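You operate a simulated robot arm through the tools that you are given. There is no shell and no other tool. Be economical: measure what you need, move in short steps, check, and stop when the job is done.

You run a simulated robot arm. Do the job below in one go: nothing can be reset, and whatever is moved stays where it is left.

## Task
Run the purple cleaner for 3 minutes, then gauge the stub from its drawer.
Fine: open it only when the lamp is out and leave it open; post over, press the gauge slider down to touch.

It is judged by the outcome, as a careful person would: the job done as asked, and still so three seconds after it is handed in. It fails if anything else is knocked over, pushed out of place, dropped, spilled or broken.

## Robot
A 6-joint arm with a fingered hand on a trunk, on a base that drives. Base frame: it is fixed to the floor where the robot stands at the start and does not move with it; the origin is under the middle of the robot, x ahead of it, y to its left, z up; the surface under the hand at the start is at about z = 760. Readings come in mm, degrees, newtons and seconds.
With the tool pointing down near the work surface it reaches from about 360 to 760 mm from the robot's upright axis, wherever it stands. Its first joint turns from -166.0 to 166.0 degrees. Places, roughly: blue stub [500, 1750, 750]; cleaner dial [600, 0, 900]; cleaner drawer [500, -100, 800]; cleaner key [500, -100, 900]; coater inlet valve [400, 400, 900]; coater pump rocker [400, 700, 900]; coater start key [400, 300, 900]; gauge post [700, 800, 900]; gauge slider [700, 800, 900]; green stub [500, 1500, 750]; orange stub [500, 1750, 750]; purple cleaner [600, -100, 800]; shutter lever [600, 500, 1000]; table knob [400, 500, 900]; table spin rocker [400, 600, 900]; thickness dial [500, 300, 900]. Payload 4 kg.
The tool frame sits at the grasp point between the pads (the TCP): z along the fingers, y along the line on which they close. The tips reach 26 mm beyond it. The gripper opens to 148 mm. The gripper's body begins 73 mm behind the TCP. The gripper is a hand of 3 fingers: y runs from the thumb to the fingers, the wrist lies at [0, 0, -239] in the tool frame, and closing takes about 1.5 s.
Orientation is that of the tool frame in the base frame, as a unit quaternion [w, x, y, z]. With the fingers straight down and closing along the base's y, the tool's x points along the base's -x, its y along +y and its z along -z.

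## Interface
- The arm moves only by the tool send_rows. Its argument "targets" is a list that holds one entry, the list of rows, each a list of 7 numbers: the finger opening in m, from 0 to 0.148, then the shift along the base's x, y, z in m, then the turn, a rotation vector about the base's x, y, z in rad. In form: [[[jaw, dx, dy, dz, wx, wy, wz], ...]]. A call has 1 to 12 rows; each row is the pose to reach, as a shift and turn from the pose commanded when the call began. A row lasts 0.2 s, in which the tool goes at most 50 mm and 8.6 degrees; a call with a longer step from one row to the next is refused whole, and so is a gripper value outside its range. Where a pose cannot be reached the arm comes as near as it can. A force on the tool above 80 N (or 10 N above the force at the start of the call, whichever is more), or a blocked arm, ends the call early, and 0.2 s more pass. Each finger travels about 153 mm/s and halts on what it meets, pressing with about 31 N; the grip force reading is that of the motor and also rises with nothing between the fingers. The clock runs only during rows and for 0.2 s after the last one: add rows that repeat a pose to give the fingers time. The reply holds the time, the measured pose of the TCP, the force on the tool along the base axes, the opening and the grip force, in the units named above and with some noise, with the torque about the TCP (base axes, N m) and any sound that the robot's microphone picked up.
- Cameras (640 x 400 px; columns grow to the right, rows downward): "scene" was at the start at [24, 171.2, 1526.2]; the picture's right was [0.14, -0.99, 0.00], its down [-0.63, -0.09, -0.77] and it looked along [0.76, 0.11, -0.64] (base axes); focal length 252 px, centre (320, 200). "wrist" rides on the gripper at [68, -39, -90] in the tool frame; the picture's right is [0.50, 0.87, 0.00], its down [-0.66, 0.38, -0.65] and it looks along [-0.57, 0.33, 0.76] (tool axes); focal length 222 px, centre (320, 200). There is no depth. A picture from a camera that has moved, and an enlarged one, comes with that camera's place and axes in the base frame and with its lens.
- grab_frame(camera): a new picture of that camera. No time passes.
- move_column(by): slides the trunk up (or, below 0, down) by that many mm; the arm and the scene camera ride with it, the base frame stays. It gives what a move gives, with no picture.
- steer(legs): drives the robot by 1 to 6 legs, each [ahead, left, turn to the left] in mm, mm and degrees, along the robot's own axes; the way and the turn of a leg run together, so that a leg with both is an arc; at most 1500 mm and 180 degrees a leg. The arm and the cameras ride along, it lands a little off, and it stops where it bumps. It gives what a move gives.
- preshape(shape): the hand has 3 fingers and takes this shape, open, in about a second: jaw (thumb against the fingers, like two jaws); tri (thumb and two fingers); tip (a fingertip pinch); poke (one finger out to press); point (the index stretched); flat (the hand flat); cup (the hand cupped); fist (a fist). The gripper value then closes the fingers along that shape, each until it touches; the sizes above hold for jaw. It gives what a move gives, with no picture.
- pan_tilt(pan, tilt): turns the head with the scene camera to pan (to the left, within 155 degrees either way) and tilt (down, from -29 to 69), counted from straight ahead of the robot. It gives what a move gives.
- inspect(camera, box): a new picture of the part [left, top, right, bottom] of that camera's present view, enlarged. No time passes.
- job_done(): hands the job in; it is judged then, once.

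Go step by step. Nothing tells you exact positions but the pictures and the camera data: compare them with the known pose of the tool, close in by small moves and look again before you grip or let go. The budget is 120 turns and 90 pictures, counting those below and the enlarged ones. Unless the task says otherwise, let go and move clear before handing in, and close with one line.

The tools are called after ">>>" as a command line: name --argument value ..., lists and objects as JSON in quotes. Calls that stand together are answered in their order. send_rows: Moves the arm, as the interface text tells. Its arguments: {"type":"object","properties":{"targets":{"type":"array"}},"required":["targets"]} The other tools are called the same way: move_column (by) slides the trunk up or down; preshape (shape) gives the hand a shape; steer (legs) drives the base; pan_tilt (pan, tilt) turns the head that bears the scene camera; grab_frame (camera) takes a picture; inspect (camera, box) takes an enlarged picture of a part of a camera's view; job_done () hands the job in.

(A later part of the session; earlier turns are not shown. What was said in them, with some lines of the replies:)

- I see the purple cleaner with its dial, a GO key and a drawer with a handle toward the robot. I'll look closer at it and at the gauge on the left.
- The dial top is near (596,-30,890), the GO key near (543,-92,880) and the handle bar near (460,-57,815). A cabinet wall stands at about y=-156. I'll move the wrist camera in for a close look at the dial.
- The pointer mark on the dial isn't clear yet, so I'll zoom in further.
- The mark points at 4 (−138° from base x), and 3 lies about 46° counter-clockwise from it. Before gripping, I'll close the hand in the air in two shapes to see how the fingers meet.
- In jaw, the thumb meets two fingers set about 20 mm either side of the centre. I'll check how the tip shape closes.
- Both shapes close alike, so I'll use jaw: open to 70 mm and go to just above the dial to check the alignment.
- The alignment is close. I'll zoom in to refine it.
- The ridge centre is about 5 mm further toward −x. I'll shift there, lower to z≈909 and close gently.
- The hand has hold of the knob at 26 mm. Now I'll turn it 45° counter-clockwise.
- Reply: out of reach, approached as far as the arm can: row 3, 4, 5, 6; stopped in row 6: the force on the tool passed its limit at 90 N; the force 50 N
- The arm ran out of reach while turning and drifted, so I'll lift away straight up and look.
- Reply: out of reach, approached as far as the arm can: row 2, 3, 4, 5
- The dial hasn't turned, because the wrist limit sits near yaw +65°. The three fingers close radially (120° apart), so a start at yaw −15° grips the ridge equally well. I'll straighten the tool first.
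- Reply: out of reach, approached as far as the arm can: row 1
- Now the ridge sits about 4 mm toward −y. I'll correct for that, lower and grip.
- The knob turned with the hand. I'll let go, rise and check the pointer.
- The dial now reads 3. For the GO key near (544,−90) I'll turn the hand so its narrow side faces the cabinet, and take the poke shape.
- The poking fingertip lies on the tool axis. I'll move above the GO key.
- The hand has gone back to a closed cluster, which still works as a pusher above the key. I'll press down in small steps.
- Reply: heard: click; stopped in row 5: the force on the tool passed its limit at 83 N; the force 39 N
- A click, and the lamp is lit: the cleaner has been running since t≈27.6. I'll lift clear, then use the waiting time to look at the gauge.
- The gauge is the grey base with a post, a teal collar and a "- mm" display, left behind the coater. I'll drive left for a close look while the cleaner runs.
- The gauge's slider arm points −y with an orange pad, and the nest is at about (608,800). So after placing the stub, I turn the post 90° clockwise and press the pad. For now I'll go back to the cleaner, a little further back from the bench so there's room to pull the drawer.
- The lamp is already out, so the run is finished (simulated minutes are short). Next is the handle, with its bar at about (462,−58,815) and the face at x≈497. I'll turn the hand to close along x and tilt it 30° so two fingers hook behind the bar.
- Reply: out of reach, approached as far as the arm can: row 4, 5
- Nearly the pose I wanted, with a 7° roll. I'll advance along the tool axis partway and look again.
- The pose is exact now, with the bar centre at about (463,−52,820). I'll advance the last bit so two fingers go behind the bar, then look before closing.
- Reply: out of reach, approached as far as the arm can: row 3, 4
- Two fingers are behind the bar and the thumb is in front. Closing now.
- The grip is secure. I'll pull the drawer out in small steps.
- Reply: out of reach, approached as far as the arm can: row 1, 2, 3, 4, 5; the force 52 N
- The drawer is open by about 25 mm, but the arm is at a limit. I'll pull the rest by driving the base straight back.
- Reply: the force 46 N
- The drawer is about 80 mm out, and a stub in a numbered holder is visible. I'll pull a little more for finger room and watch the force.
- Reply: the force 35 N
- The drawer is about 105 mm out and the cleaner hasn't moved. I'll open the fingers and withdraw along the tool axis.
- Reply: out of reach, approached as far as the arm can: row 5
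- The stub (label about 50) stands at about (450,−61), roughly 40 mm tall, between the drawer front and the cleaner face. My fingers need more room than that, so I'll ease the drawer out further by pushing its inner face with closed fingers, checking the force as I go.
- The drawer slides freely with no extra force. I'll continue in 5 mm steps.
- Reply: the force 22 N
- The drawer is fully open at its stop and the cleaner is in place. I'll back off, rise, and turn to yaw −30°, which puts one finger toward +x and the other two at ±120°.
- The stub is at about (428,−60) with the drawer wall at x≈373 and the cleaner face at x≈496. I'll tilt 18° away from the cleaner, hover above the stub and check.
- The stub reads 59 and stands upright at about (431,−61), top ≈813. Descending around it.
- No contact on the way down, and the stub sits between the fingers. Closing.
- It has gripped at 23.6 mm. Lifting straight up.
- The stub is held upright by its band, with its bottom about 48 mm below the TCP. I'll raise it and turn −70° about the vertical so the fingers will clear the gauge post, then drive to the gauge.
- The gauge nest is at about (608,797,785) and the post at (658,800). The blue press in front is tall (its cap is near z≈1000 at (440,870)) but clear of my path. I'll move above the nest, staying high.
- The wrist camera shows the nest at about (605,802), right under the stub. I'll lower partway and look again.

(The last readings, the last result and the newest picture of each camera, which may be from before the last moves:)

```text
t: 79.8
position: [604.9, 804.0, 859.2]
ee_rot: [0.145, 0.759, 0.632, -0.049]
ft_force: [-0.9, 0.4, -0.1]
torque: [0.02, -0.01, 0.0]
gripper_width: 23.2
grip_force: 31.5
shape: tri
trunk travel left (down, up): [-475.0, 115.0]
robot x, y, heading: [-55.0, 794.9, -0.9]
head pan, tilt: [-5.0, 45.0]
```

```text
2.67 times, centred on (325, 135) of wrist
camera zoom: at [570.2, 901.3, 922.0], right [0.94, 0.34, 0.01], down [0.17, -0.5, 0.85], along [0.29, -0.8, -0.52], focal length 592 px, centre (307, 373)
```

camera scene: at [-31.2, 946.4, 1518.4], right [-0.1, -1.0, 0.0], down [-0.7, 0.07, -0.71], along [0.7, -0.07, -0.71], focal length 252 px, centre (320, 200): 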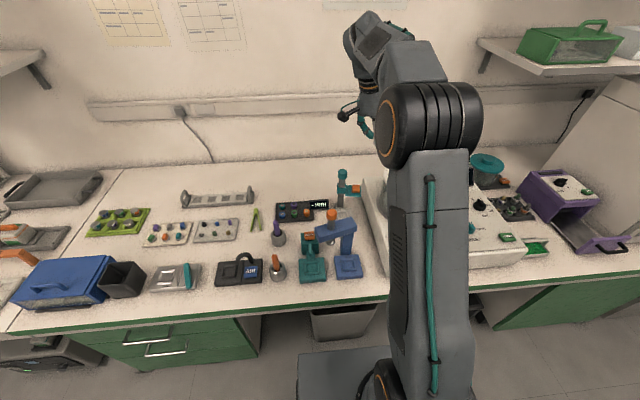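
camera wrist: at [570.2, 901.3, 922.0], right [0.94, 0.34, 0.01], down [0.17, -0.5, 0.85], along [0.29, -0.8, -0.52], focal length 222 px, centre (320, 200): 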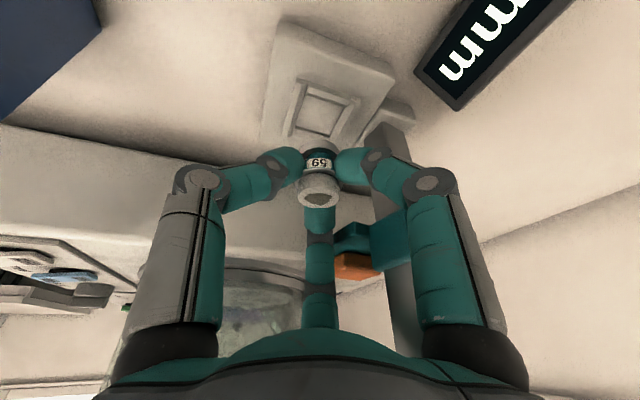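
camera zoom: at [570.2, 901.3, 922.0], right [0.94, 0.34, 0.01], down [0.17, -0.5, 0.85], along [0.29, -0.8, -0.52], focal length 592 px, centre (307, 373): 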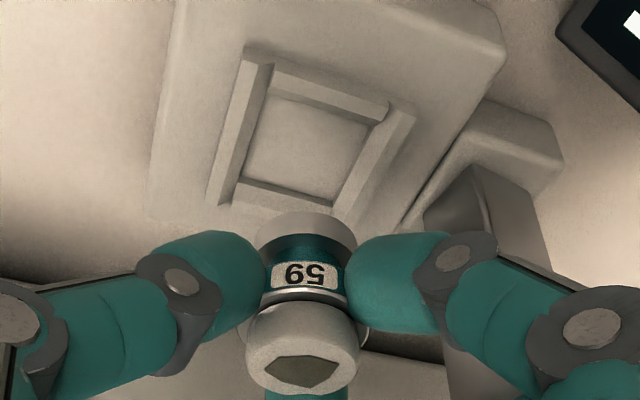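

The stub is upright, with its bottom about 36 mm below the TCP. The nest's inner square is about 30 mm and the stub's foot about 26 mm, so I'll come closer before the final alignment.

>>> send_rows --targets '[[[0.005, 0, -0.001, -0.01, 0, 0, 0], [0.005, 0, -0.001, -0.02, 0, 0, 0], [0.005, 0, -0.001, -0.024, 0, 0, 0], [0.005, 0, -0.001, -0.024, 0, 0, 0]]]'

>>> inspect --camera "wrist" --box '[250, 60, 400, 210]'

```text
t: 80.8
position: [604.2, 804.2, 836.7]
ee_rot: [0.144, 0.759, 0.633, -0.049]
ft_force: [-1.1, 0.5, -0.7]
torque: [0.02, 0.02, 0.02]
gripper_width: 23.2
grip_force: 30.9
shape: tri
trunk travel left (down, up): [-475.0, 115.0]
robot x, y, heading: [-56.9, 795.3, -0.6]
head pan, tilt: [-5.0, 45.0]
```

```text
2.67 times, centred on (325, 135) of wrist
camera zoom: at [570.0, 900.3, 898.2], right [0.94, 0.34, 0.01], down [0.17, -0.5, 0.85], along [0.29, -0.8, -0.52], focal length 592 px, centre (307, 373)
```

zoom: 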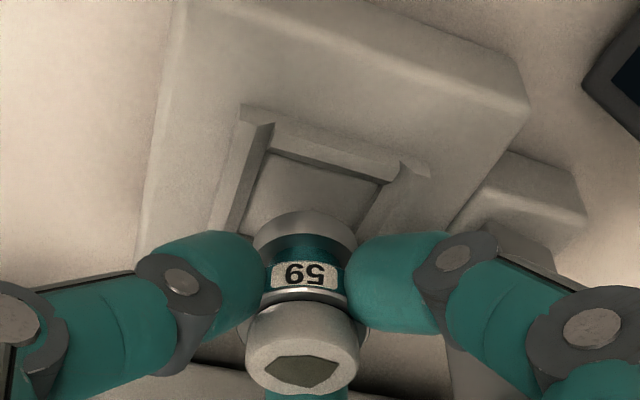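

The stub axis is within about 2 mm of the nest centre. I'll shift +2 mm in x and −1 mm in y, then descend gently.

>>> send_rows --targets '[[[0.005, 0.002, -0.001, -0.003, 0, 0, 0], [0.005, 0.002, -0.001, -0.006, 0, 0, 0], [0.005, 0.002, -0.001, -0.009, 0, 0, 0], [0.005, 0.002, -0.001, -0.011, 0, 0, 0], [0.005, 0.002, -0.001, -0.011, 0, 0, 0]]]'

>>> inspect --camera "wrist" --box '[250, 60, 400, 210]'

```text
t: 82.0
position: [607.4, 803.0, 825.2]
ee_rot: [0.145, 0.759, 0.633, -0.049]
ft_force: [-1.4, 2.1, 3.8]
torque: [-0.04, -0.03, 0.01]
gripper_width: 23.5
grip_force: 30.5
shape: tri
trunk travel left (down, up): [-475.0, 115.0]
robot x, y, heading: [-52.7, 795.2, -0.8]
head pan, tilt: [-5.0, 45.0]
```

```text
2.67 times, centred on (325, 135) of wrist
camera zoom: at [571.5, 899.4, 887.2], right [0.94, 0.34, 0.01], down [0.17, -0.5, 0.85], along [0.29, -0.8, -0.52], focal length 592 px, centre (307, 373)
```

zoom: 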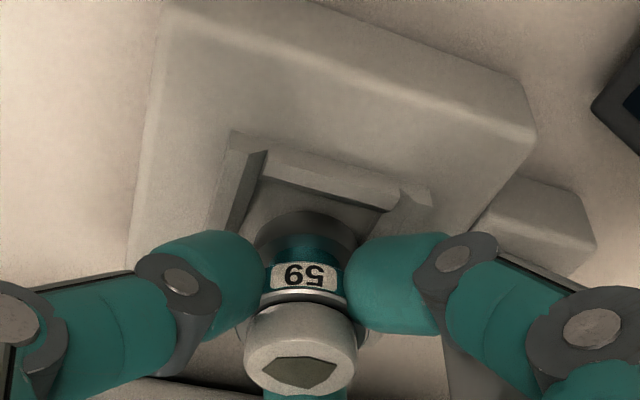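

>>> send_rows --targets '[[[0.005, 0, 0, -0.002, 0, 0, 0], [0.005, 0, 0, -0.004, 0, 0, 0], [0.005, 0, 0, -0.004, 0, 0, 0]]]'

```text
t: 82.8
position: [606.2, 803.0, 823.6]
ee_rot: [0.145, 0.76, 0.632, -0.048]
ft_force: [-0.9, 2.7, 12.2]
torque: [-0.06, -0.05, -0.04]
gripper_width: 23.6
grip_force: 31.1
shape: tri
trunk travel left (down, up): [-475.0, 115.0]
robot x, y, heading: [-51.4, 793.1, -0.8]
head pan, tilt: [-5.0, 45.0]
```

Contact. I'll check whether the foot is inside the nest.

>>> inspect --camera "wrist" --box '[285, 115, 355, 165]'

>>> inspect --camera "scene" --box '[330, 180, 380, 230]'

```text
8.00 times, centred on (320, 140) of wrist
camera zoom: at [571.4, 899.4, 884.6], right [0.94, 0.34, 0.01], down [0.17, -0.5, 0.85], along [0.29, -0.8, -0.52], focal length 1777 px, centre (320, 680)
```

zoom: 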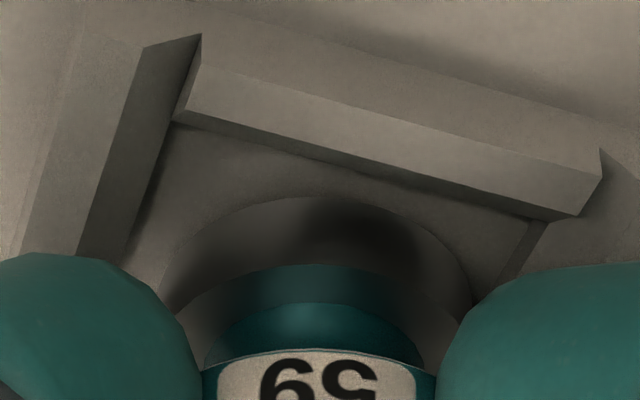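

```text
8.00 times, centred on (355, 205) of scene
camera zoom: at [-32.4, 946.8, 1518.5], right [-0.1, -1.0, 0.0], down [-0.7, 0.07, -0.71], along [0.7, -0.07, -0.71], focal length 2014 px, centre (40, 160)
```

zoom: 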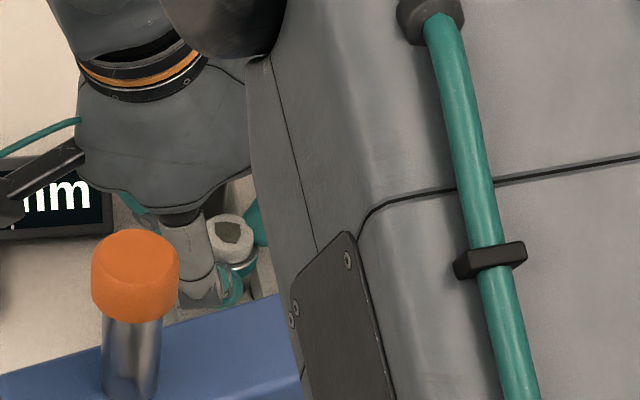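

The foot is inside the rim with a gap on every visible side, so it's resting on the nest floor. I'll release slightly and withdraw along the tool axis.

>>> send_rows --targets '[[[0.026, 0, 0, 0.001, 0, 0, 0], [0.03, 0, 0, 0.001, 0, 0, 0], [0.034, 0, 0, 0.001, 0, 0, 0], [0.036, 0, 0, 0.001, 0, 0, 0], [0.036, 0, 0, 0.001, 0, 0, 0]]]'

>>> inspect --camera "wrist" --box '[260, 100, 380, 220]'

```text
t: 84.0
position: [605.9, 802.4, 822.8]
ee_rot: [0.143, 0.759, 0.633, -0.049]
ft_force: [-1.6, 0.7, -0.6]
torque: [0.05, -0.08, -0.09]
gripper_width: 34.0
grip_force: 0.0
shape: tri
trunk travel left (down, up): [-475.0, 115.0]
robot x, y, heading: [-54.3, 794.2, -0.7]
head pan, tilt: [-5.0, 45.0]
```

```text
3.33 times, centred on (320, 160) of wrist
camera zoom: at [571.1, 898.9, 884.2], right [0.94, 0.34, 0.01], down [0.17, -0.5, 0.85], along [0.29, -0.8, -0.52], focal length 740 px, centre (320, 333)
```

zoom: 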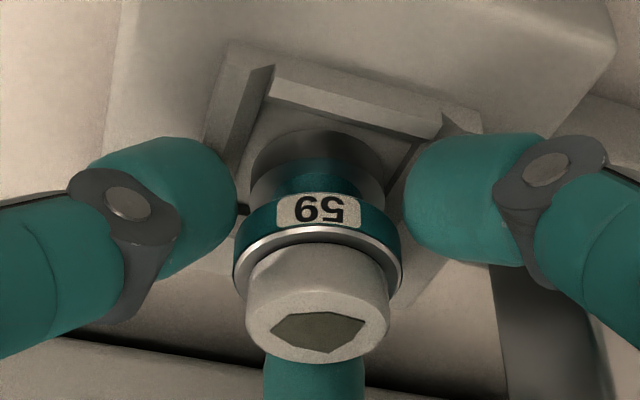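

The stub stands upright in the nest. Withdrawing straight up.

>>> send_rows --targets '[[[0.037, 0, 0.001, 0.006, 0, 0, 0], [0.038, 0, 0.001, 0.015, 0, 0, 0], [0.038, 0, 0.001, 0.03, 0, 0, 0], [0.038, 0, 0.001, 0.05, 0, 0, 0], [0.038, 0, 0.001, 0.08, 0, 0, 0], [0.038, 0, 0.001, 0.12, 0, 0, 0], [0.038, 0, 0.001, 0.16, 0, 0, 0], [0.038, 0, 0.001, 0.2, 0, 0, 0], [0.038, 0, 0.001, 0.22, 0, 0, 0], [0.038, 0, 0.001, 0.22, 0, 0, 0]]]'

>>> grab_frame --camera "wrist"

```text
t: 86.2
position: [606.2, 802.8, 1042.9]
ee_rot: [0.143, 0.759, 0.633, -0.049]
ft_force: [-0.5, -0.6, 0.3]
torque: [0.0, -0.03, 0.02]
gripper_width: 36.6
grip_force: 0.0
shape: tri
trunk travel left (down, up): [-475.0, 115.0]
robot x, y, heading: [-52.9, 794.0, -0.8]
head pan, tilt: [-5.0, 45.0]
```

```text
14 pictures are left
camera wrist: at [570.5, 899.7, 1104.9], right [0.94, 0.34, 0.01], down [0.17, -0.5, 0.85], along [0.29, -0.8, -0.52], focal length 222 px, centre (320, 200)
```

wrist: 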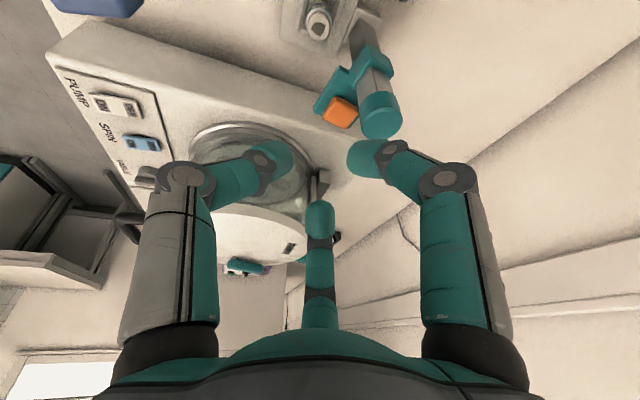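

The stub is standing in the nest. Next I'll straighten the tool, turn it back about 95°, and move above the post cap at about (659,803) so I can grip it and turn the post.

>>> send_rows --targets '[[[0.045, 0, 0, 0, 0.1, 0.036, 0], [0.05, 0.01, 0, 0, 0.2, 0.072, 0], [0.06, 0.02, 0, 0, 0.295, 0.108, 0], [0.06, 0.03, 0, 0, 0.295, 0.108, 0]]]'

>>> send_rows --targets '[[[0.06, 0.01, 0, 0, 0, 0, 0.138], [0.06, 0.02, 0, 0, 0, 0, 0.276], [0.06, 0.023, 0, 0, 0, 0, 0.414], [0.06, 0.023, 0, 0, 0, 0, 0.552], [0.06, 0.023, 0, 0, 0, 0, 0.69], [0.06, 0.023, 0, 0, 0, 0, 0.828], [0.06, 0.023, 0, 0, 0, 0, 0.966], [0.06, 0.023, 0, 0, 0, 0, 1.104], [0.06, 0.023, 0, 0, 0, 0, 1.242], [0.06, 0.023, 0, 0, 0, 0, 1.38], [0.06, 0.023, 0, 0, 0, 0, 1.518], [0.06, 0.023, 0, -0.02, 0, 0, 1.656]]]'

>>> inspect --camera "wrist" --box '[200, 40, 440, 240]'

```text
t: 87.2
position: [637.7, 802.9, 1042.7]
ee_rot: [-0.004, 0.768, 0.64, 0.004]
ft_force: [0.2, -0.6, -0.4]
torque: [0.01, 0.0, 0.01]
gripper_width: 57.1
grip_force: 0.0
shape: jaw
trunk travel left (down, up): [-475.0, 115.0]
robot x, y, heading: [-53.4, 794.8, -0.7]
head pan, tilt: [-5.0, 45.0]
```

```text
t: 89.8
position: [659.4, 803.1, 1022.8]
ee_rot: [-0.005, 0.048, 0.999, 0.0]
ft_force: [-0.4, -0.6, -0.2]
torque: [-0.01, -0.02, -0.03]
gripper_width: 57.4
grip_force: 0.0
shape: jaw
trunk travel left (down, up): [-475.0, 115.0]
robot x, y, heading: [-55.0, 794.5, -0.4]
head pan, tilt: [-5.0, 45.0]
```

```text
2.00 times, centred on (320, 140) of wrist
camera zoom: at [589.3, 772.4, 1113.0], right [-0.42, 0.91, 0.0], down [0.69, 0.31, 0.65], along [0.59, 0.27, -0.76], focal length 444 px, centre (320, 320)
```

zoom: 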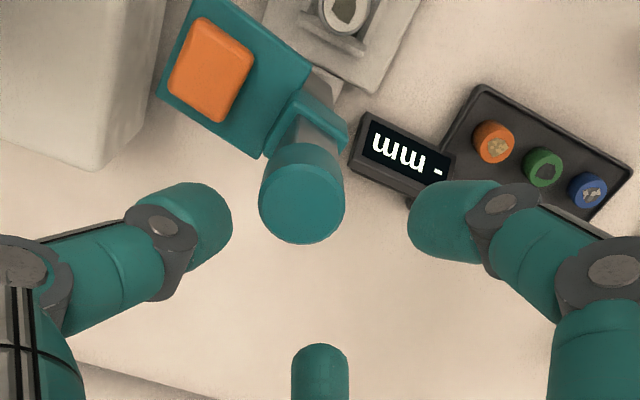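

Cap top is at about (660,798.5). I'll shift slightly, descend around it and grip.

>>> send_rows --targets '[[[0.06, 0.001, -0.0045, -0.015, 0, 0, 0], [0.06, 0.001, -0.0045, -0.03, 0, 0, 0], [0.06, 0.001, -0.0045, -0.045, 0, 0, 0], [0.06, 0.001, -0.0045, -0.055, 0, 0, 0], [0.045, 0.001, -0.0045, -0.055, 0, 0, 0], [0.035, 0.001, -0.0045, -0.055, 0, 0, 0], [0.025, 0.001, -0.0045, -0.055, 0, 0, 0], [0.015, 0.001, -0.0045, -0.055, 0, 0, 0], [0.01, 0.001, -0.0045, -0.055, 0, 0, 0], [0.01, 0.001, -0.0045, -0.055, 0, 0, 0]]]'

>>> inspect --camera "wrist" --box '[200, 40, 440, 240]'

```text
t: 92.0
position: [660.4, 799.6, 968.2]
ee_rot: [-0.005, 0.049, 0.999, 0.0]
ft_force: [-3.5, 0.7, -5.8]
torque: [-0.04, 0.05, -0.06]
gripper_width: 27.9
grip_force: 31.2
shape: tri
trunk travel left (down, up): [-475.0, 115.0]
robot x, y, heading: [-52.8, 793.8, -0.8]
head pan, tilt: [-5.0, 45.0]
```

```text
2.00 times, centred on (320, 140) of wrist
camera zoom: at [590.3, 767.9, 1057.8], right [-0.41, 0.91, 0.01], down [0.7, 0.31, 0.65], along [0.59, 0.27, -0.76], focal length 444 px, centre (320, 320)
```

zoom: 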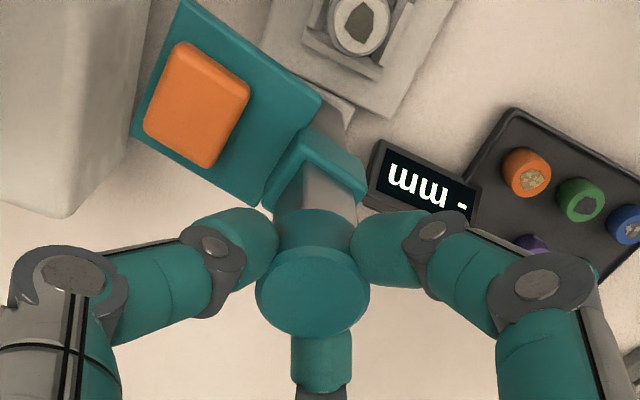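

The cap is gripped. I'll turn the post clockwise in two halves.

>>> send_rows --targets '[[[0.01, 0, 0, 0, 0, 0, -0.1], [0.01, 0, 0, 0, 0, 0, -0.2], [0.01, 0, 0, 0, 0, 0, -0.3], [0.01, 0, 0, 0, 0, 0, -0.4], [0.01, 0, 0, 0, 0, 0, -0.5], [0.01, 0, 0, 0, 0, 0, -0.6], [0.01, 0, 0, 0, 0, 0, -0.7], [0.01, 0, 0, 0, 0, 0, -0.785], [0.01, 0, 0, 0, 0, 0, -0.785]]]'

>>> inspect --camera "wrist" --box '[200, 40, 440, 240]'

```text
t: 94.0
position: [661.8, 797.9, 968.2]
ee_rot: [-0.004, 0.428, 0.904, 0.002]
ft_force: [6.6, 3.3, -2.8]
torque: [0.03, -0.03, 0.04]
gripper_width: 27.6
grip_force: 30.5
shape: tri
trunk travel left (down, up): [-475.0, 115.0]
robot x, y, heading: [-52.1, 795.8, -1.0]
head pan, tilt: [-5.0, 45.0]
```

```text
2.00 times, centred on (320, 140) of wrist
camera zoom: at [588.8, 827.5, 1057.5], right [0.35, 0.94, 0.0], down [0.71, -0.27, 0.65], along [0.61, -0.22, -0.76], focal length 444 px, centre (320, 320)
```

zoom: 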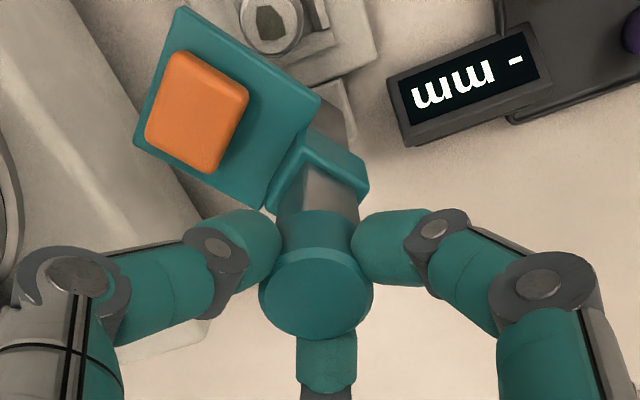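

The post follows the hand. The arm is now at about −146° and the nest lies at 180°, so about 34° more.

>>> send_rows --targets '[[[0.01, 0, 0, 0, 0, 0, -0.1], [0.01, 0, 0, 0, 0, 0, -0.2], [0.01, 0, 0, 0, 0, 0, -0.3], [0.01, 0, 0, 0, 0, 0, -0.4], [0.01, 0, 0, 0, 0, 0, -0.5], [0.01, 0, 0, 0, 0, 0, -0.6], [0.01, 0, 0, 0, 0, 0, -0.6]]]'

>>> inspect --camera "wrist" --box '[200, 40, 440, 240]'

```text
t: 95.6
position: [661.9, 800.1, 967.4]
ee_rot: [-0.003, 0.675, 0.737, 0.003]
ft_force: [10.4, 4.8, -0.5]
torque: [0.14, -0.2, 0.01]
gripper_width: 27.2
grip_force: 30.9
shape: tri
trunk travel left (down, up): [-475.0, 115.0]
robot x, y, heading: [-54.8, 795.0, -0.7]
head pan, tilt: [-5.0, 45.0]
```

```text
2.00 times, centred on (320, 140) of wrist
camera zoom: at [616.9, 863.5, 1057.3], right [0.82, 0.57, 0.0], down [0.44, -0.63, 0.65], along [0.37, -0.53, -0.76], focal length 444 px, centre (320, 320)
```

zoom: 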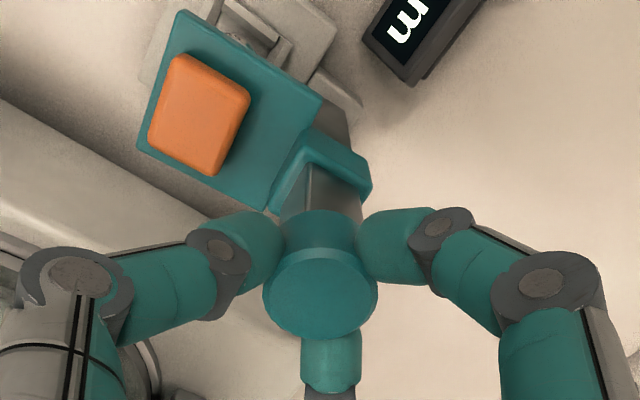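

The pad is now over the stub at about (607,799). I'll release the cap, rise, close the fingers and move above the pad.

>>> send_rows --targets '[[[0.03, 0, 0, 0, 0, 0, 0], [0.045, 0, 0, 0, 0, 0, 0], [0.06, 0, 0, 0, 0, 0, 0], [0.06, 0, 0, 0.02, 0, 0, 0], [0.06, 0, 0, 0.05, 0, 0, 0], [0.03, -0.015, 0, 0.06, 0, 0, 0], [0.0, -0.035, 0, 0.06, 0, 0, 0], [0.0, -0.054, -0.001, 0.06, 0, 0, 0], [0.0, -0.055, -0.001, 0.03, 0, 0, 0], [0.0, -0.055, -0.001, -0.01, 0, 0, 0], [0.0, -0.055, -0.001, -0.02, 0, 0, 0], [0.0, -0.055, -0.001, -0.02, 0, 0, 0]]]'

>>> inspect --camera "wrist" --box '[200, 40, 440, 240]'

```text
t: 98.2
position: [605.5, 796.9, 947.9]
ee_rot: [-0.003, 0.675, 0.738, 0.002]
ft_force: [0.7, 0.3, 0.1]
torque: [-0.01, -0.02, 0.0]
gripper_width: 0.0
grip_force: 31.3
shape: tri
trunk travel left (down, up): [-475.0, 115.0]
robot x, y, heading: [-54.1, 791.3, -0.8]
head pan, tilt: [-5.0, 45.0]
```

```text
2.00 times, centred on (320, 140) of wrist
camera zoom: at [560.8, 861.3, 1036.9], right [0.82, 0.57, 0.0], down [0.44, -0.63, 0.65], along [0.38, -0.53, -0.76], focal length 444 px, centre (320, 320)
```

zoom: 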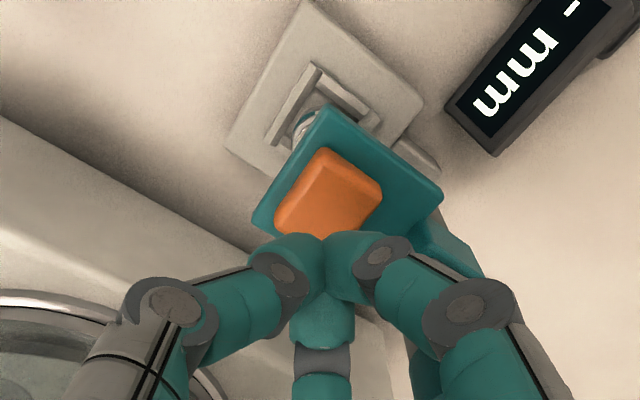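

The pad centre is about 3 mm off. I'll correct for that, descend to contact, and push down in small steps.

>>> send_rows --targets '[[[0.0, 0.002, 0.002, -0.015, 0, 0, 0], [0.0, 0.002, 0.002, -0.03, 0, 0, 0], [0.0, 0.002, 0.002, -0.04, 0, 0, 0], [0.0, 0.002, 0.002, -0.045, 0, 0, 0], [0.0, 0.002, 0.002, -0.05, 0, 0, 0], [0.0, 0.002, 0.002, -0.055, 0, 0, 0], [0.0, 0.002, 0.002, -0.06, 0, 0, 0], [0.0, 0.002, 0.002, -0.06, 0, 0, 0]]]'

```text
t: 100.0
position: [607.5, 800.3, 886.9]
ee_rot: [-0.003, 0.675, 0.738, 0.003]
ft_force: [0.5, -0.8, 1.8]
torque: [-0.02, -0.01, 0.0]
gripper_width: 0.0
grip_force: 30.8
shape: tri
trunk travel left (down, up): [-475.0, 115.0]
robot x, y, heading: [-57.0, 795.9, -0.7]
head pan, tilt: [-5.0, 45.0]
```

>>> inspect --camera "wrist" --box '[200, 40, 440, 240]'

```text
2.00 times, centred on (320, 140) of wrist
camera zoom: at [561.8, 863.9, 977.1], right [0.82, 0.57, 0.0], down [0.44, -0.63, 0.65], along [0.38, -0.53, -0.76], focal length 444 px, centre (320, 320)
```

zoom: 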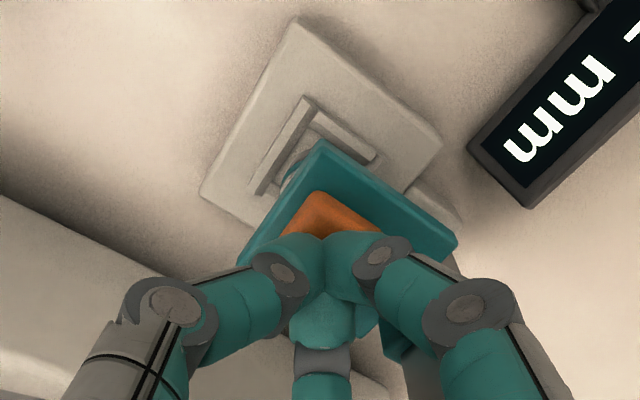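

>>> send_rows --targets '[[[0.0, 0, 0, -0.003, 0, 0, 0], [0.0, 0, 0, -0.006, 0, 0, 0], [0.0, 0, 0, -0.009, 0, 0, 0], [0.0, 0, 0, -0.012, 0, 0, 0], [0.0, 0, 0, -0.012, 0, 0, 0]]]'

```text
t: 101.2
position: [606.9, 800.0, 876.1]
ee_rot: [-0.003, 0.675, 0.738, 0.002]
ft_force: [0.1, -1.0, 6.0]
torque: [0.01, -0.19, -0.02]
gripper_width: 0.1
grip_force: 31.0
shape: tri
trunk travel left (down, up): [-475.0, 115.0]
robot x, y, heading: [-54.2, 793.4, -0.9]
head pan, tilt: [-5.0, 45.0]
```

The slider moves at about 6 N. Continuing in small steps until the force rises.

>>> send_rows --targets '[[[0.0, 0, 0, -0.003, 0, 0, 0], [0.0, 0, 0, -0.006, 0, 0, 0], [0.0, 0, 0, -0.009, 0, 0, 0], [0.0, 0, 0, -0.009, 0, 0, 0]]]'

```text
t: 102.2
position: [606.7, 800.8, 873.8]
ee_rot: [0.001, 0.675, 0.738, 0.007]
ft_force: [1.4, 0.9, 55.6]
torque: [-0.02, -1.99, 0.01]
gripper_width: 0.0
grip_force: 30.7
shape: tri
trunk travel left (down, up): [-475.0, 115.0]
robot x, y, heading: [-53.4, 792.9, -0.8]
head pan, tilt: [-5.0, 45.0]
```

Firm contact at about 874. I'll ease off the pressure and read the display.

>>> send_rows --targets '[[[0.0, 0, 0, 0.003, 0, 0, 0], [0.0, 0, 0, 0.006, 0, 0, 0], [0.0, 0, 0, 0.006, 0, 0, 0]]]'

>>> grab_frame --camera "wrist"

```text
t: 103.0
position: [606.7, 801.1, 873.6]
ee_rot: [-0.002, 0.675, 0.738, 0.004]
ft_force: [-1.0, -0.2, 33.2]
torque: [0.08, -1.34, -0.07]
gripper_width: 0.0
grip_force: 31.0
shape: tri
trunk travel left (down, up): [-475.0, 115.0]
robot x, y, heading: [-53.4, 795.1, -0.7]
head pan, tilt: [-5.0, 45.0]
```

```text
7 pictures are left
camera wrist: at [561.5, 864.3, 963.8], right [0.82, 0.57, 0.01], down [0.43, -0.63, 0.65], along [0.38, -0.53, -0.76], focal length 222 px, centre (320, 200)
```

wrist: 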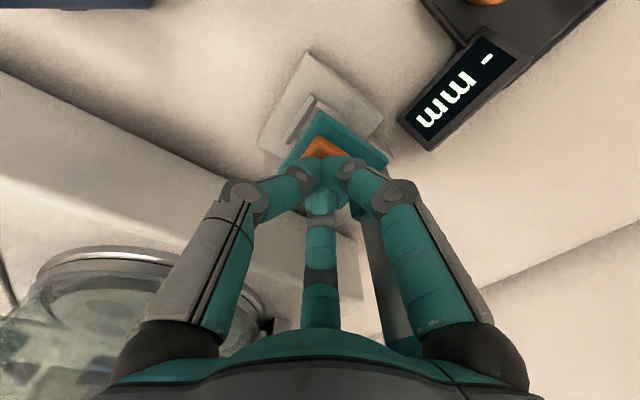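

The display still shows "-". I'll look closely at the gap between the slider arm and the stub.

>>> inspect --camera "wrist" --box '[250, 80, 410, 200]'

```text
3.33 times, centred on (330, 140) of wrist
camera zoom: at [561.5, 864.3, 963.8], right [0.82, 0.57, 0.01], down [0.43, -0.63, 0.65], along [0.38, -0.53, -0.76], focal length 740 px, centre (287, 400)
```

zoom: 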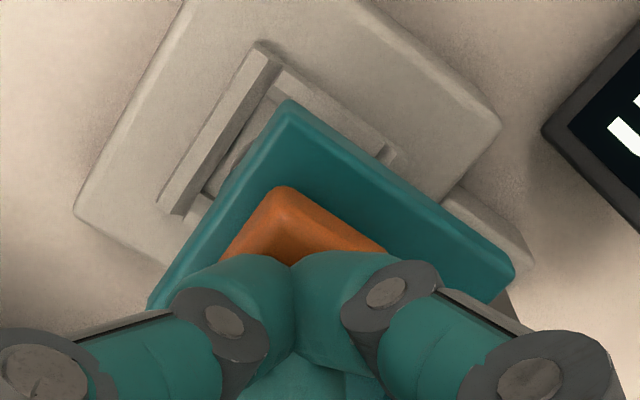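

I'll back the hand off gently and see what the display and slider do when unloaded.

>>> send_rows --targets '[[[0.0, 0, 0, 0.005, 0, 0, 0], [0.0, 0, 0, 0.012, 0, 0, 0], [0.0, 0, 0, 0.03, 0, 0, 0], [0.0, 0, 0, 0.05, 0, 0, 0], [0.0, 0, 0, 0.05, 0, 0, 0]]]'

>>> grab_frame --camera "wrist"

```text
t: 104.2
position: [607.9, 799.7, 923.7]
ee_rot: [-0.003, 0.676, 0.737, 0.003]
ft_force: [-1.0, 0.3, 0.0]
torque: [0.0, 0.02, -0.01]
gripper_width: 0.1
grip_force: 31.0
shape: tri
trunk travel left (down, up): [-475.0, 115.0]
robot x, y, heading: [-51.2, 800.9, -0.5]
head pan, tilt: [-5.0, 45.0]
```

```text
5 pictures are left
camera wrist: at [563.4, 864.2, 1014.0], right [0.82, 0.57, 0.0], down [0.44, -0.63, 0.65], along [0.37, -0.53, -0.76], focal length 222 px, centre (320, 200)
```

wrist: 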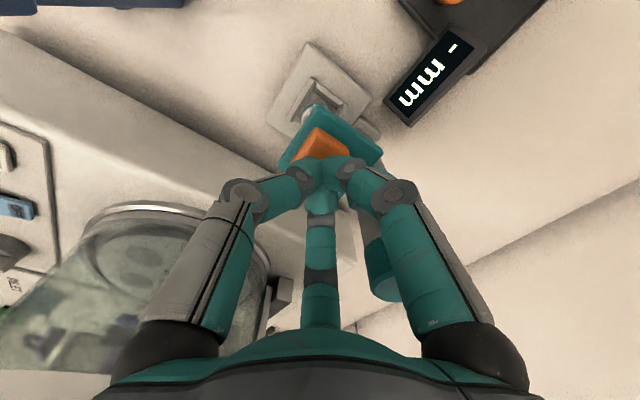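

The slider stayed down but there's no reading, so the post may be a few degrees off. I'll go back above the cap, where the camera sees the arm, nest and display together.

>>> send_rows --targets '[[[0.0, 0, 0, 0.04, 0, 0, 0], [0.02, 0, 0, 0.08, 0, 0, 0], [0.04, 0.02, 0, 0.105, 0, 0, 0], [0.06, 0.045, 0, 0.105, 0, 0, 0], [0.06, 0.053, 0, 0.105, 0, 0, 0], [0.06, 0.053, 0, 0.105, 0, 0, 0]]]'

>>> inspect --camera "wrist" --box '[200, 20, 420, 180]'

```text
t: 105.6
position: [662.2, 799.5, 1028.5]
ee_rot: [-0.003, 0.675, 0.738, 0.002]
ft_force: [0.1, 0.1, -0.3]
torque: [0.01, 0.0, 0.01]
gripper_width: 57.3
grip_force: 0.0
shape: jaw
trunk travel left (down, up): [-475.0, 115.0]
robot x, y, heading: [-54.4, 799.8, -0.9]
head pan, tilt: [-5.0, 45.0]
```

```text
2.50 times, centred on (310, 100) of wrist
camera zoom: at [616.4, 863.4, 1117.6], right [0.82, 0.57, 0.0], down [0.44, -0.63, 0.65], along [0.38, -0.53, -0.76], focal length 555 px, centre (345, 450)
```

zoom: 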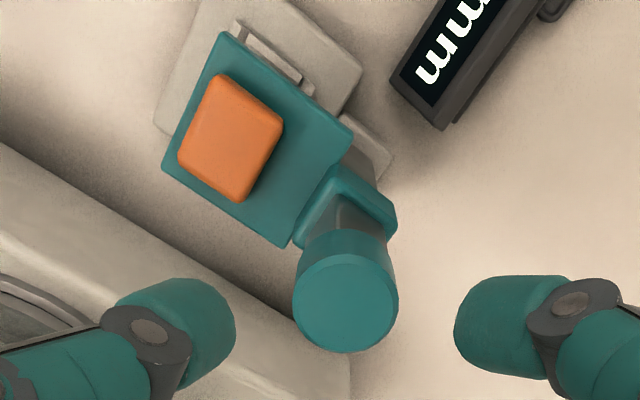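

Compared within one image, the pad sits about 6 mm short in y of the nest centre, so the post needs about 6–7° more clockwise. I'll grip the cap again and add that.

>>> send_rows --targets '[[[0.06, 0, 0.0, -0.02, 0, 0, 0], [0.06, -0.001, 0.0, -0.04, 0, 0, 0], [0.06, -0.001, 0.0, -0.06, 0, 0, 0], [0.045, -0.001, 0.0, -0.06, 0, 0, 0], [0.03, -0.001, 0.0, -0.06, 0, 0, 0], [0.02, -0.001, 0.0, -0.06, 0, 0, 0], [0.01, -0.001, 0.0, -0.06, 0, 0, 0], [0.01, -0.001, 0.0, -0.06, 0, 0, 0], [0.01, -0.001, 0.0, -0.06, 0, 0, -0.04], [0.01, -0.001, 0.0, -0.06, 0, 0, -0.08], [0.01, -0.001, 0.0, -0.06, 0, 0, -0.12], [0.01, -0.001, 0.0, -0.06, 0, 0, -0.12]]]'

>>> inspect --camera "wrist" --box '[200, 20, 460, 240]'

```text
t: 108.2
position: [660.5, 798.8, 966.7]
ee_rot: [-0.003, 0.718, 0.696, 0.003]
ft_force: [0.5, -5.4, -5.1]
torque: [-0.12, 0.05, 0.1]
gripper_width: 25.5
grip_force: 30.8
shape: tri
trunk travel left (down, up): [-475.0, 115.0]
robot x, y, heading: [-56.9, 799.8, -0.9]
head pan, tilt: [-5.0, 45.0]
```

```text
1.82 times, centred on (330, 130) of wrist
camera zoom: at [623.2, 868.1, 1057.3], right [0.88, 0.47, 0.0], down [0.36, -0.67, 0.65], along [0.31, -0.57, -0.76], focal length 404 px, centre (302, 327)
```

zoom: 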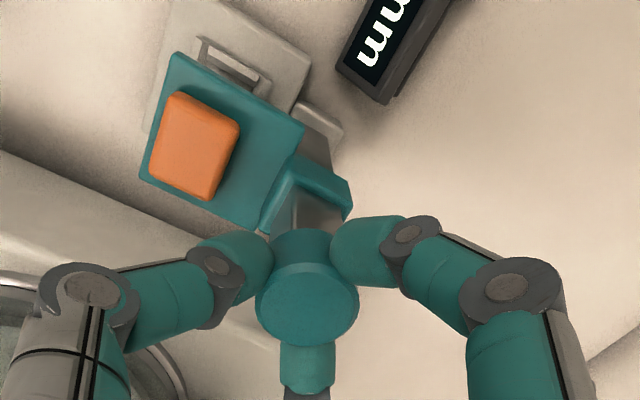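

By the edges, the arm is now parallel with the gauge block (within about 1°). I'll release, go back over the pad and press again gently.

>>> send_rows --targets '[[[0.03, 0, 0, 0, 0, 0, 0], [0.045, 0, 0, 0, 0, 0, 0], [0.06, 0, 0, 0, 0, 0, 0], [0.06, 0, 0, 0.02, 0, 0, 0], [0.06, 0, 0, 0.05, 0, 0, 0], [0.03, -0.015, 0, 0.06, 0, 0, 0], [0.0, -0.035, 0, 0.06, 0, 0, 0], [0.0, -0.054, 0.002, 0.06, 0, 0, 0], [0.0, -0.054, 0.002, 0.02, 0, 0, 0], [0.0, -0.054, 0.002, -0.02, 0, 0, 0], [0.0, -0.054, 0.002, -0.05, 0, 0, 0], [0.0, -0.054, 0.002, -0.08, 0, 0, 0]]]'

>>> send_rows --targets '[[[0.0, 0, 0, -0.003, 0, 0, 0], [0.0, 0, 0, -0.006, 0, 0, 0], [0.0, 0, 0, -0.009, 0, 0, 0], [0.0, 0, 0, -0.012, 0, 0, 0], [0.0, 0, 0, -0.015, 0, 0, 0], [0.0, 0, 0, -0.015, 0, 0, 0]]]'

```text
t: 110.8
position: [604.8, 802.3, 887.2]
ee_rot: [-0.003, 0.718, 0.696, 0.004]
ft_force: [-0.3, -0.2, 1.4]
torque: [-0.01, -0.02, 0.0]
gripper_width: 0.2
grip_force: 31.0
shape: tri
trunk travel left (down, up): [-475.0, 115.0]
robot x, y, heading: [-57.6, 794.2, -0.6]
head pan, tilt: [-5.0, 45.0]
```

```text
t: 112.2
position: [606.3, 802.2, 875.3]
ee_rot: [-0.002, 0.718, 0.696, 0.004]
ft_force: [0.3, -1.1, 16.6]
torque: [0.01, -0.63, -0.04]
gripper_width: 0.1
grip_force: 30.9
shape: tri
trunk travel left (down, up): [-475.0, 115.0]
robot x, y, heading: [-52.5, 792.5, -0.7]
head pan, tilt: [-5.0, 45.0]
```

>>> send_rows --targets '[[[0.0, 0, 0, -0.002, 0, 0, 0], [0.0, 0, 0, -0.004, 0, 0, 0], [0.0, 0, 0, -0.004, 0, 0, 0], [0.0, 0, 0, -0.004, 0, 0, 0]]]'

>>> inspect --camera "wrist" --box '[240, 0, 560, 200]'

```text
t: 113.2
position: [603.3, 801.5, 870.5]
ee_rot: [-0.002, 0.718, 0.696, 0.004]
ft_force: [-10.0, 2.7, 34.9]
torque: [-0.31, -2.2, 0.06]
gripper_width: 0.0
grip_force: 31.2
shape: tri
trunk travel left (down, up): [-475.0, 115.0]
robot x, y, heading: [-50.1, 793.9, -0.6]
head pan, tilt: [-5.0, 45.0]
```

```text
2.00 times, centred on (400, 100) of wrist
camera zoom: at [565.9, 871.3, 960.9], right [0.88, 0.47, 0.01], down [0.36, -0.67, 0.65], along [0.31, -0.57, -0.76], focal length 444 px, centre (160, 400)
```

zoom: 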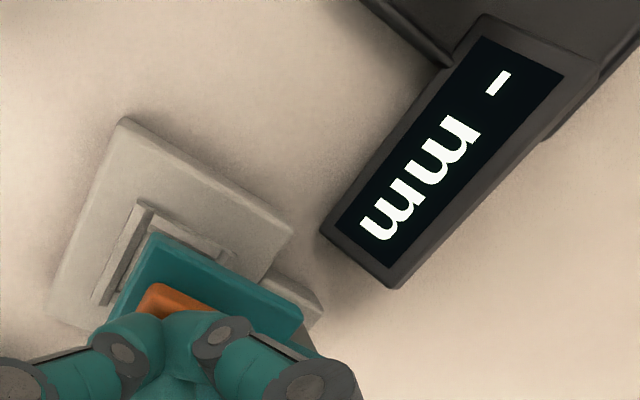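

The torque (−2.2 N·m at 35 N) shows the contact was about 60 mm toward the post: the palm was landing on the post cap, not the fingers on the pad. I'll lift, turn the hand to yaw 0, and tilt the palm away from the post.

>>> send_rows --targets '[[[0.0, 0, 0, 0.03, 0, 0, 0], [0.0, 0, 0, 0.07, 0, 0, 0], [0.0, 0, 0, 0.11, 0, 0, 0.15], [0.0, 0, 0, 0.13, 0, 0, 0.3], [0.0, 0, 0, 0.13, 0, 0, 0.45], [0.0, 0, 0, 0.13, 0, 0, 0.6], [0.0, 0, 0, 0.13, 0, 0, 0.75], [0.0, 0, 0, 0.13, 0, 0, 0.9], [0.0, 0, 0, 0.13, 0, 0, 1.05], [0.0, 0, 0, 0.13, 0, 0, 1.2], [0.0, 0, 0, 0.13, 0, 0, 1.35], [0.0, 0, 0, 0.13, 0, 0, 1.5]]]'

>>> send_rows --targets '[[[0.0, 0, 0, 0, 0, -0.14, 0.08], [0.0, -0.004, 0, 0, 0, -0.28, 0.08], [0.0, -0.008, 0, 0, 0, -0.42, 0.08], [0.0, -0.01, 0, 0, 0, -0.524, 0.08], [0.0, -0.01, 0, 0, 0, -0.524, 0.08]]]'

```text
t: 115.8
position: [605.8, 803.8, 997.7]
ee_rot: [-0.004, 0.05, 0.999, 0.001]
ft_force: [0.6, -0.2, -0.4]
torque: [-0.02, 0.01, -0.01]
gripper_width: 0.0
grip_force: 31.1
shape: tri
trunk travel left (down, up): [-475.0, 115.0]
robot x, y, heading: [-53.1, 793.6, -0.9]
head pan, tilt: [-5.0, 45.0]
```

```text
refused: row 1 steps farther than a row can; nothing moved
```

>>> send_rows --targets '[[[0.0, 0, 0, 0, 0, -0.13, 0], [0.0, -0.004, -0.001, 0, 0, -0.26, 0], [0.0, -0.008, -0.003, 0, 0, -0.39, 0], [0.0, -0.011, -0.003, 0, 0, -0.524, 0], [0.0, -0.011, -0.003, -0.03, 0, -0.524, 0], [0.0, -0.011, -0.003, -0.06, 0, -0.524, 0], [0.0, -0.011, -0.003, -0.06, 0, -0.524, 0]]]'

>>> grab_frame --camera "wrist"

```text
t: 117.4
position: [595.0, 800.5, 940.2]
ee_rot: [0.254, 0.049, 0.966, 0.014]
ft_force: [0.0, 0.7, 1.2]
torque: [0.03, -0.02, -0.02]
gripper_width: 0.0
grip_force: 30.8
shape: tri
trunk travel left (down, up): [-475.0, 115.0]
robot x, y, heading: [-53.9, 794.3, -0.6]
head pan, tilt: [-5.0, 45.0]
```

```text
1 pictures are left
camera wrist: at [488.6, 768.7, 982.4], right [-0.36, 0.91, -0.2], down [0.28, 0.31, 0.91], along [0.89, 0.27, -0.36], focal length 222 px, centre (320, 200)
```

wrist: 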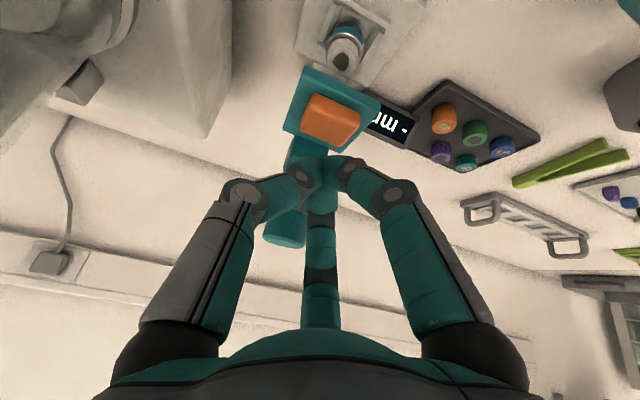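

The pad is at about (608,799.5,875), directly over the stub at (605,798) with a clear gap, and the palm now leans away from the post. Pressing down in steps with the torque as a check.

>>> send_rows --targets '[[[0.0, 0, 0, -0.02, 0, 0, 0], [0.0, 0, 0, -0.035, 0, 0, 0], [0.0, 0, 0, -0.039, 0, 0, 0], [0.0, 0, 0, -0.042, 0, 0, 0], [0.0, 0, 0, -0.045, 0, 0, 0], [0.0, 0, 0, -0.048, 0, 0, 0], [0.0, 0, 0, -0.048, 0, 0, 0]]]'

```text
t: 119.0
position: [594.7, 798.9, 891.5]
ee_rot: [0.253, 0.049, 0.966, 0.013]
ft_force: [0.1, -0.6, 0.9]
torque: [-0.02, -0.01, -0.02]
gripper_width: 0.1
grip_force: 30.8
shape: tri
trunk travel left (down, up): [-475.0, 115.0]
robot x, y, heading: [-55.3, 794.1, -0.8]
head pan, tilt: [-5.0, 45.0]
```

>>> send_rows --targets '[[[0.0, 0, 0, -0.003, 0, 0, 0], [0.0, 0, 0, -0.006, 0, 0, 0], [0.0, 0, 0, -0.009, 0, 0, 0], [0.0, 0, 0, -0.012, 0, 0, 0], [0.0, 0, 0, -0.012, 0, 0, 0]]]'

```text
t: 120.2
position: [595.3, 798.7, 878.3]
ee_rot: [0.254, 0.049, 0.966, 0.013]
ft_force: [-0.2, 1.1, 0.9]
torque: [0.0, -0.01, -0.01]
gripper_width: 0.0
grip_force: 31.3
shape: tri
trunk travel left (down, up): [-475.0, 115.0]
robot x, y, heading: [-54.7, 791.9, -1.0]
head pan, tilt: [-5.0, 45.0]
```

>>> send_rows --targets '[[[0.0, 0, 0, -0.003, 0, 0, 0], [0.0, 0, 0, -0.006, 0, 0, 0], [0.0, 0, 0, -0.009, 0, 0, 0], [0.0, 0, 0, -0.012, 0, 0, 0], [0.0, 0, 0, -0.012, 0, 0, 0]]]'

```text
t: 121.4
position: [593.9, 798.9, 869.7]
ee_rot: [0.257, 0.049, 0.965, 0.014]
ft_force: [-1.0, -1.0, 19.0]
torque: [-0.1, -0.14, -0.01]
gripper_width: 0.1
grip_force: 31.2
shape: tri
trunk travel left (down, up): [-475.0, 115.0]
robot x, y, heading: [-55.9, 793.2, -0.7]
head pan, tilt: [-5.0, 45.0]
```

Fingertip contact this time (torque is small). Pressing further.

>>> send_rows --targets '[[[0.0, 0, 0, -0.003, 0, 0, 0], [0.0, 0, 0, -0.006, 0, 0, 0], [0.0, 0, 0, -0.006, 0, 0, 0]]]'

```text
t: 122.2
position: [593.4, 797.0, 868.0]
ee_rot: [0.261, 0.05, 0.964, 0.014]
ft_force: [-1.5, -8.4, 61.1]
torque: [-0.36, -0.56, -0.04]
gripper_width: 0.0
grip_force: 30.5
shape: tri
trunk travel left (down, up): [-475.0, 115.0]
robot x, y, heading: [-53.6, 789.3, -0.8]
head pan, tilt: [-5.0, 45.0]
```

Firm contact through the fingertips, which fits the slider's foot resting on the stub. I'll ease to a light load and read the display with the last picture.

>>> send_rows --targets '[[[0.0, 0, 0, 0.003, 0, 0, 0], [0.0, 0, 0, 0.006, 0, 0, 0], [0.0, 0, 0, 0.007, 0, 0, 0], [0.0, 0, 0, 0.007, 0, 0, 0]]]'

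```text
t: 123.2
position: [592.7, 797.9, 867.5]
ee_rot: [0.255, 0.048, 0.966, 0.014]
ft_force: [7.9, -2.9, 28.4]
torque: [-0.14, -0.48, -0.01]
gripper_width: 0.0
grip_force: 31.2
shape: tri
trunk travel left (down, up): [-475.0, 115.0]
robot x, y, heading: [-53.1, 797.4, -0.6]
head pan, tilt: [-5.0, 45.0]
```

>>> inspect --camera "wrist" --box '[260, 10, 480, 180]'

```text
2.35 times, centred on (370, 95) of wrist
camera zoom: at [486.7, 768.0, 910.8], right [-0.36, 0.91, -0.2], down [0.28, 0.31, 0.91], along [0.89, 0.27, -0.36], focal length 523 px, centre (202, 447)
```

zoom: 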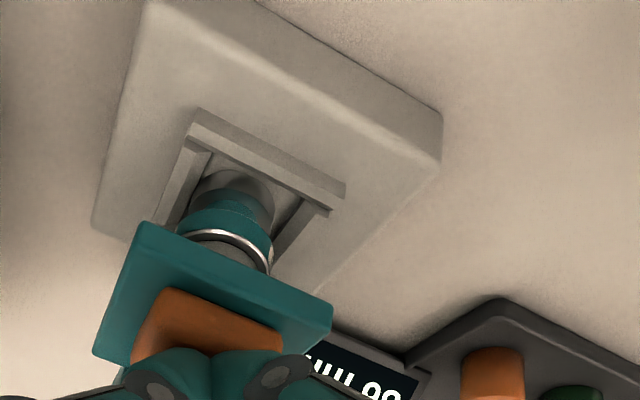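

The display now shows digits and the slider foot rests on the stub, so the reading is taken. I'll release straight up and move clear.

>>> send_rows --targets '[[[0.0, 0, 0, 0.004, 0, 0, 0], [0.0, 0, 0, 0.008, 0, 0, 0], [0.0, 0, 0, 0.015, 0, 0, 0], [0.0, 0, 0, 0.03, 0, 0, 0], [0.0, 0, 0, 0.06, 0, 0, 0], [0.0, 0, 0, 0.1, 0, 0, 0], [0.0, 0, 0, 0.14, 0, 0, 0], [0.0, 0, 0, 0.18, 0, 0, 0], [0.0, 0, 0, 0.22, 0, 0, 0], [0.0, 0, 0, 0.22, 0, 0, 0]]]'

```text
t: 125.4
position: [595.1, 798.2, 1088.6]
ee_rot: [0.254, 0.049, 0.966, 0.014]
ft_force: [-0.2, -0.1, -0.4]
torque: [0.0, 0.01, 0.02]
gripper_width: 0.0
grip_force: 31.0
shape: tri
trunk travel left (down, up): [-475.0, 115.0]
robot x, y, heading: [-53.2, 793.6, -0.7]
head pan, tilt: [-5.0, 45.0]
```

The arm is clear, the drawer is open and the stub has been gauged, so I'm handing the job in.

>>> job_done

```text
The job is handed in.
```

The purple cleaner ran at the 3-minute setting, and I opened its drawer only after the lamp went out and left it open. Stub 59 is in the gauge with the post over it, and the slider was pressed to touch until the display showed digits. My last picture caught only part of the number, and I didn't check the display again after letting go; the slider may spring back up.
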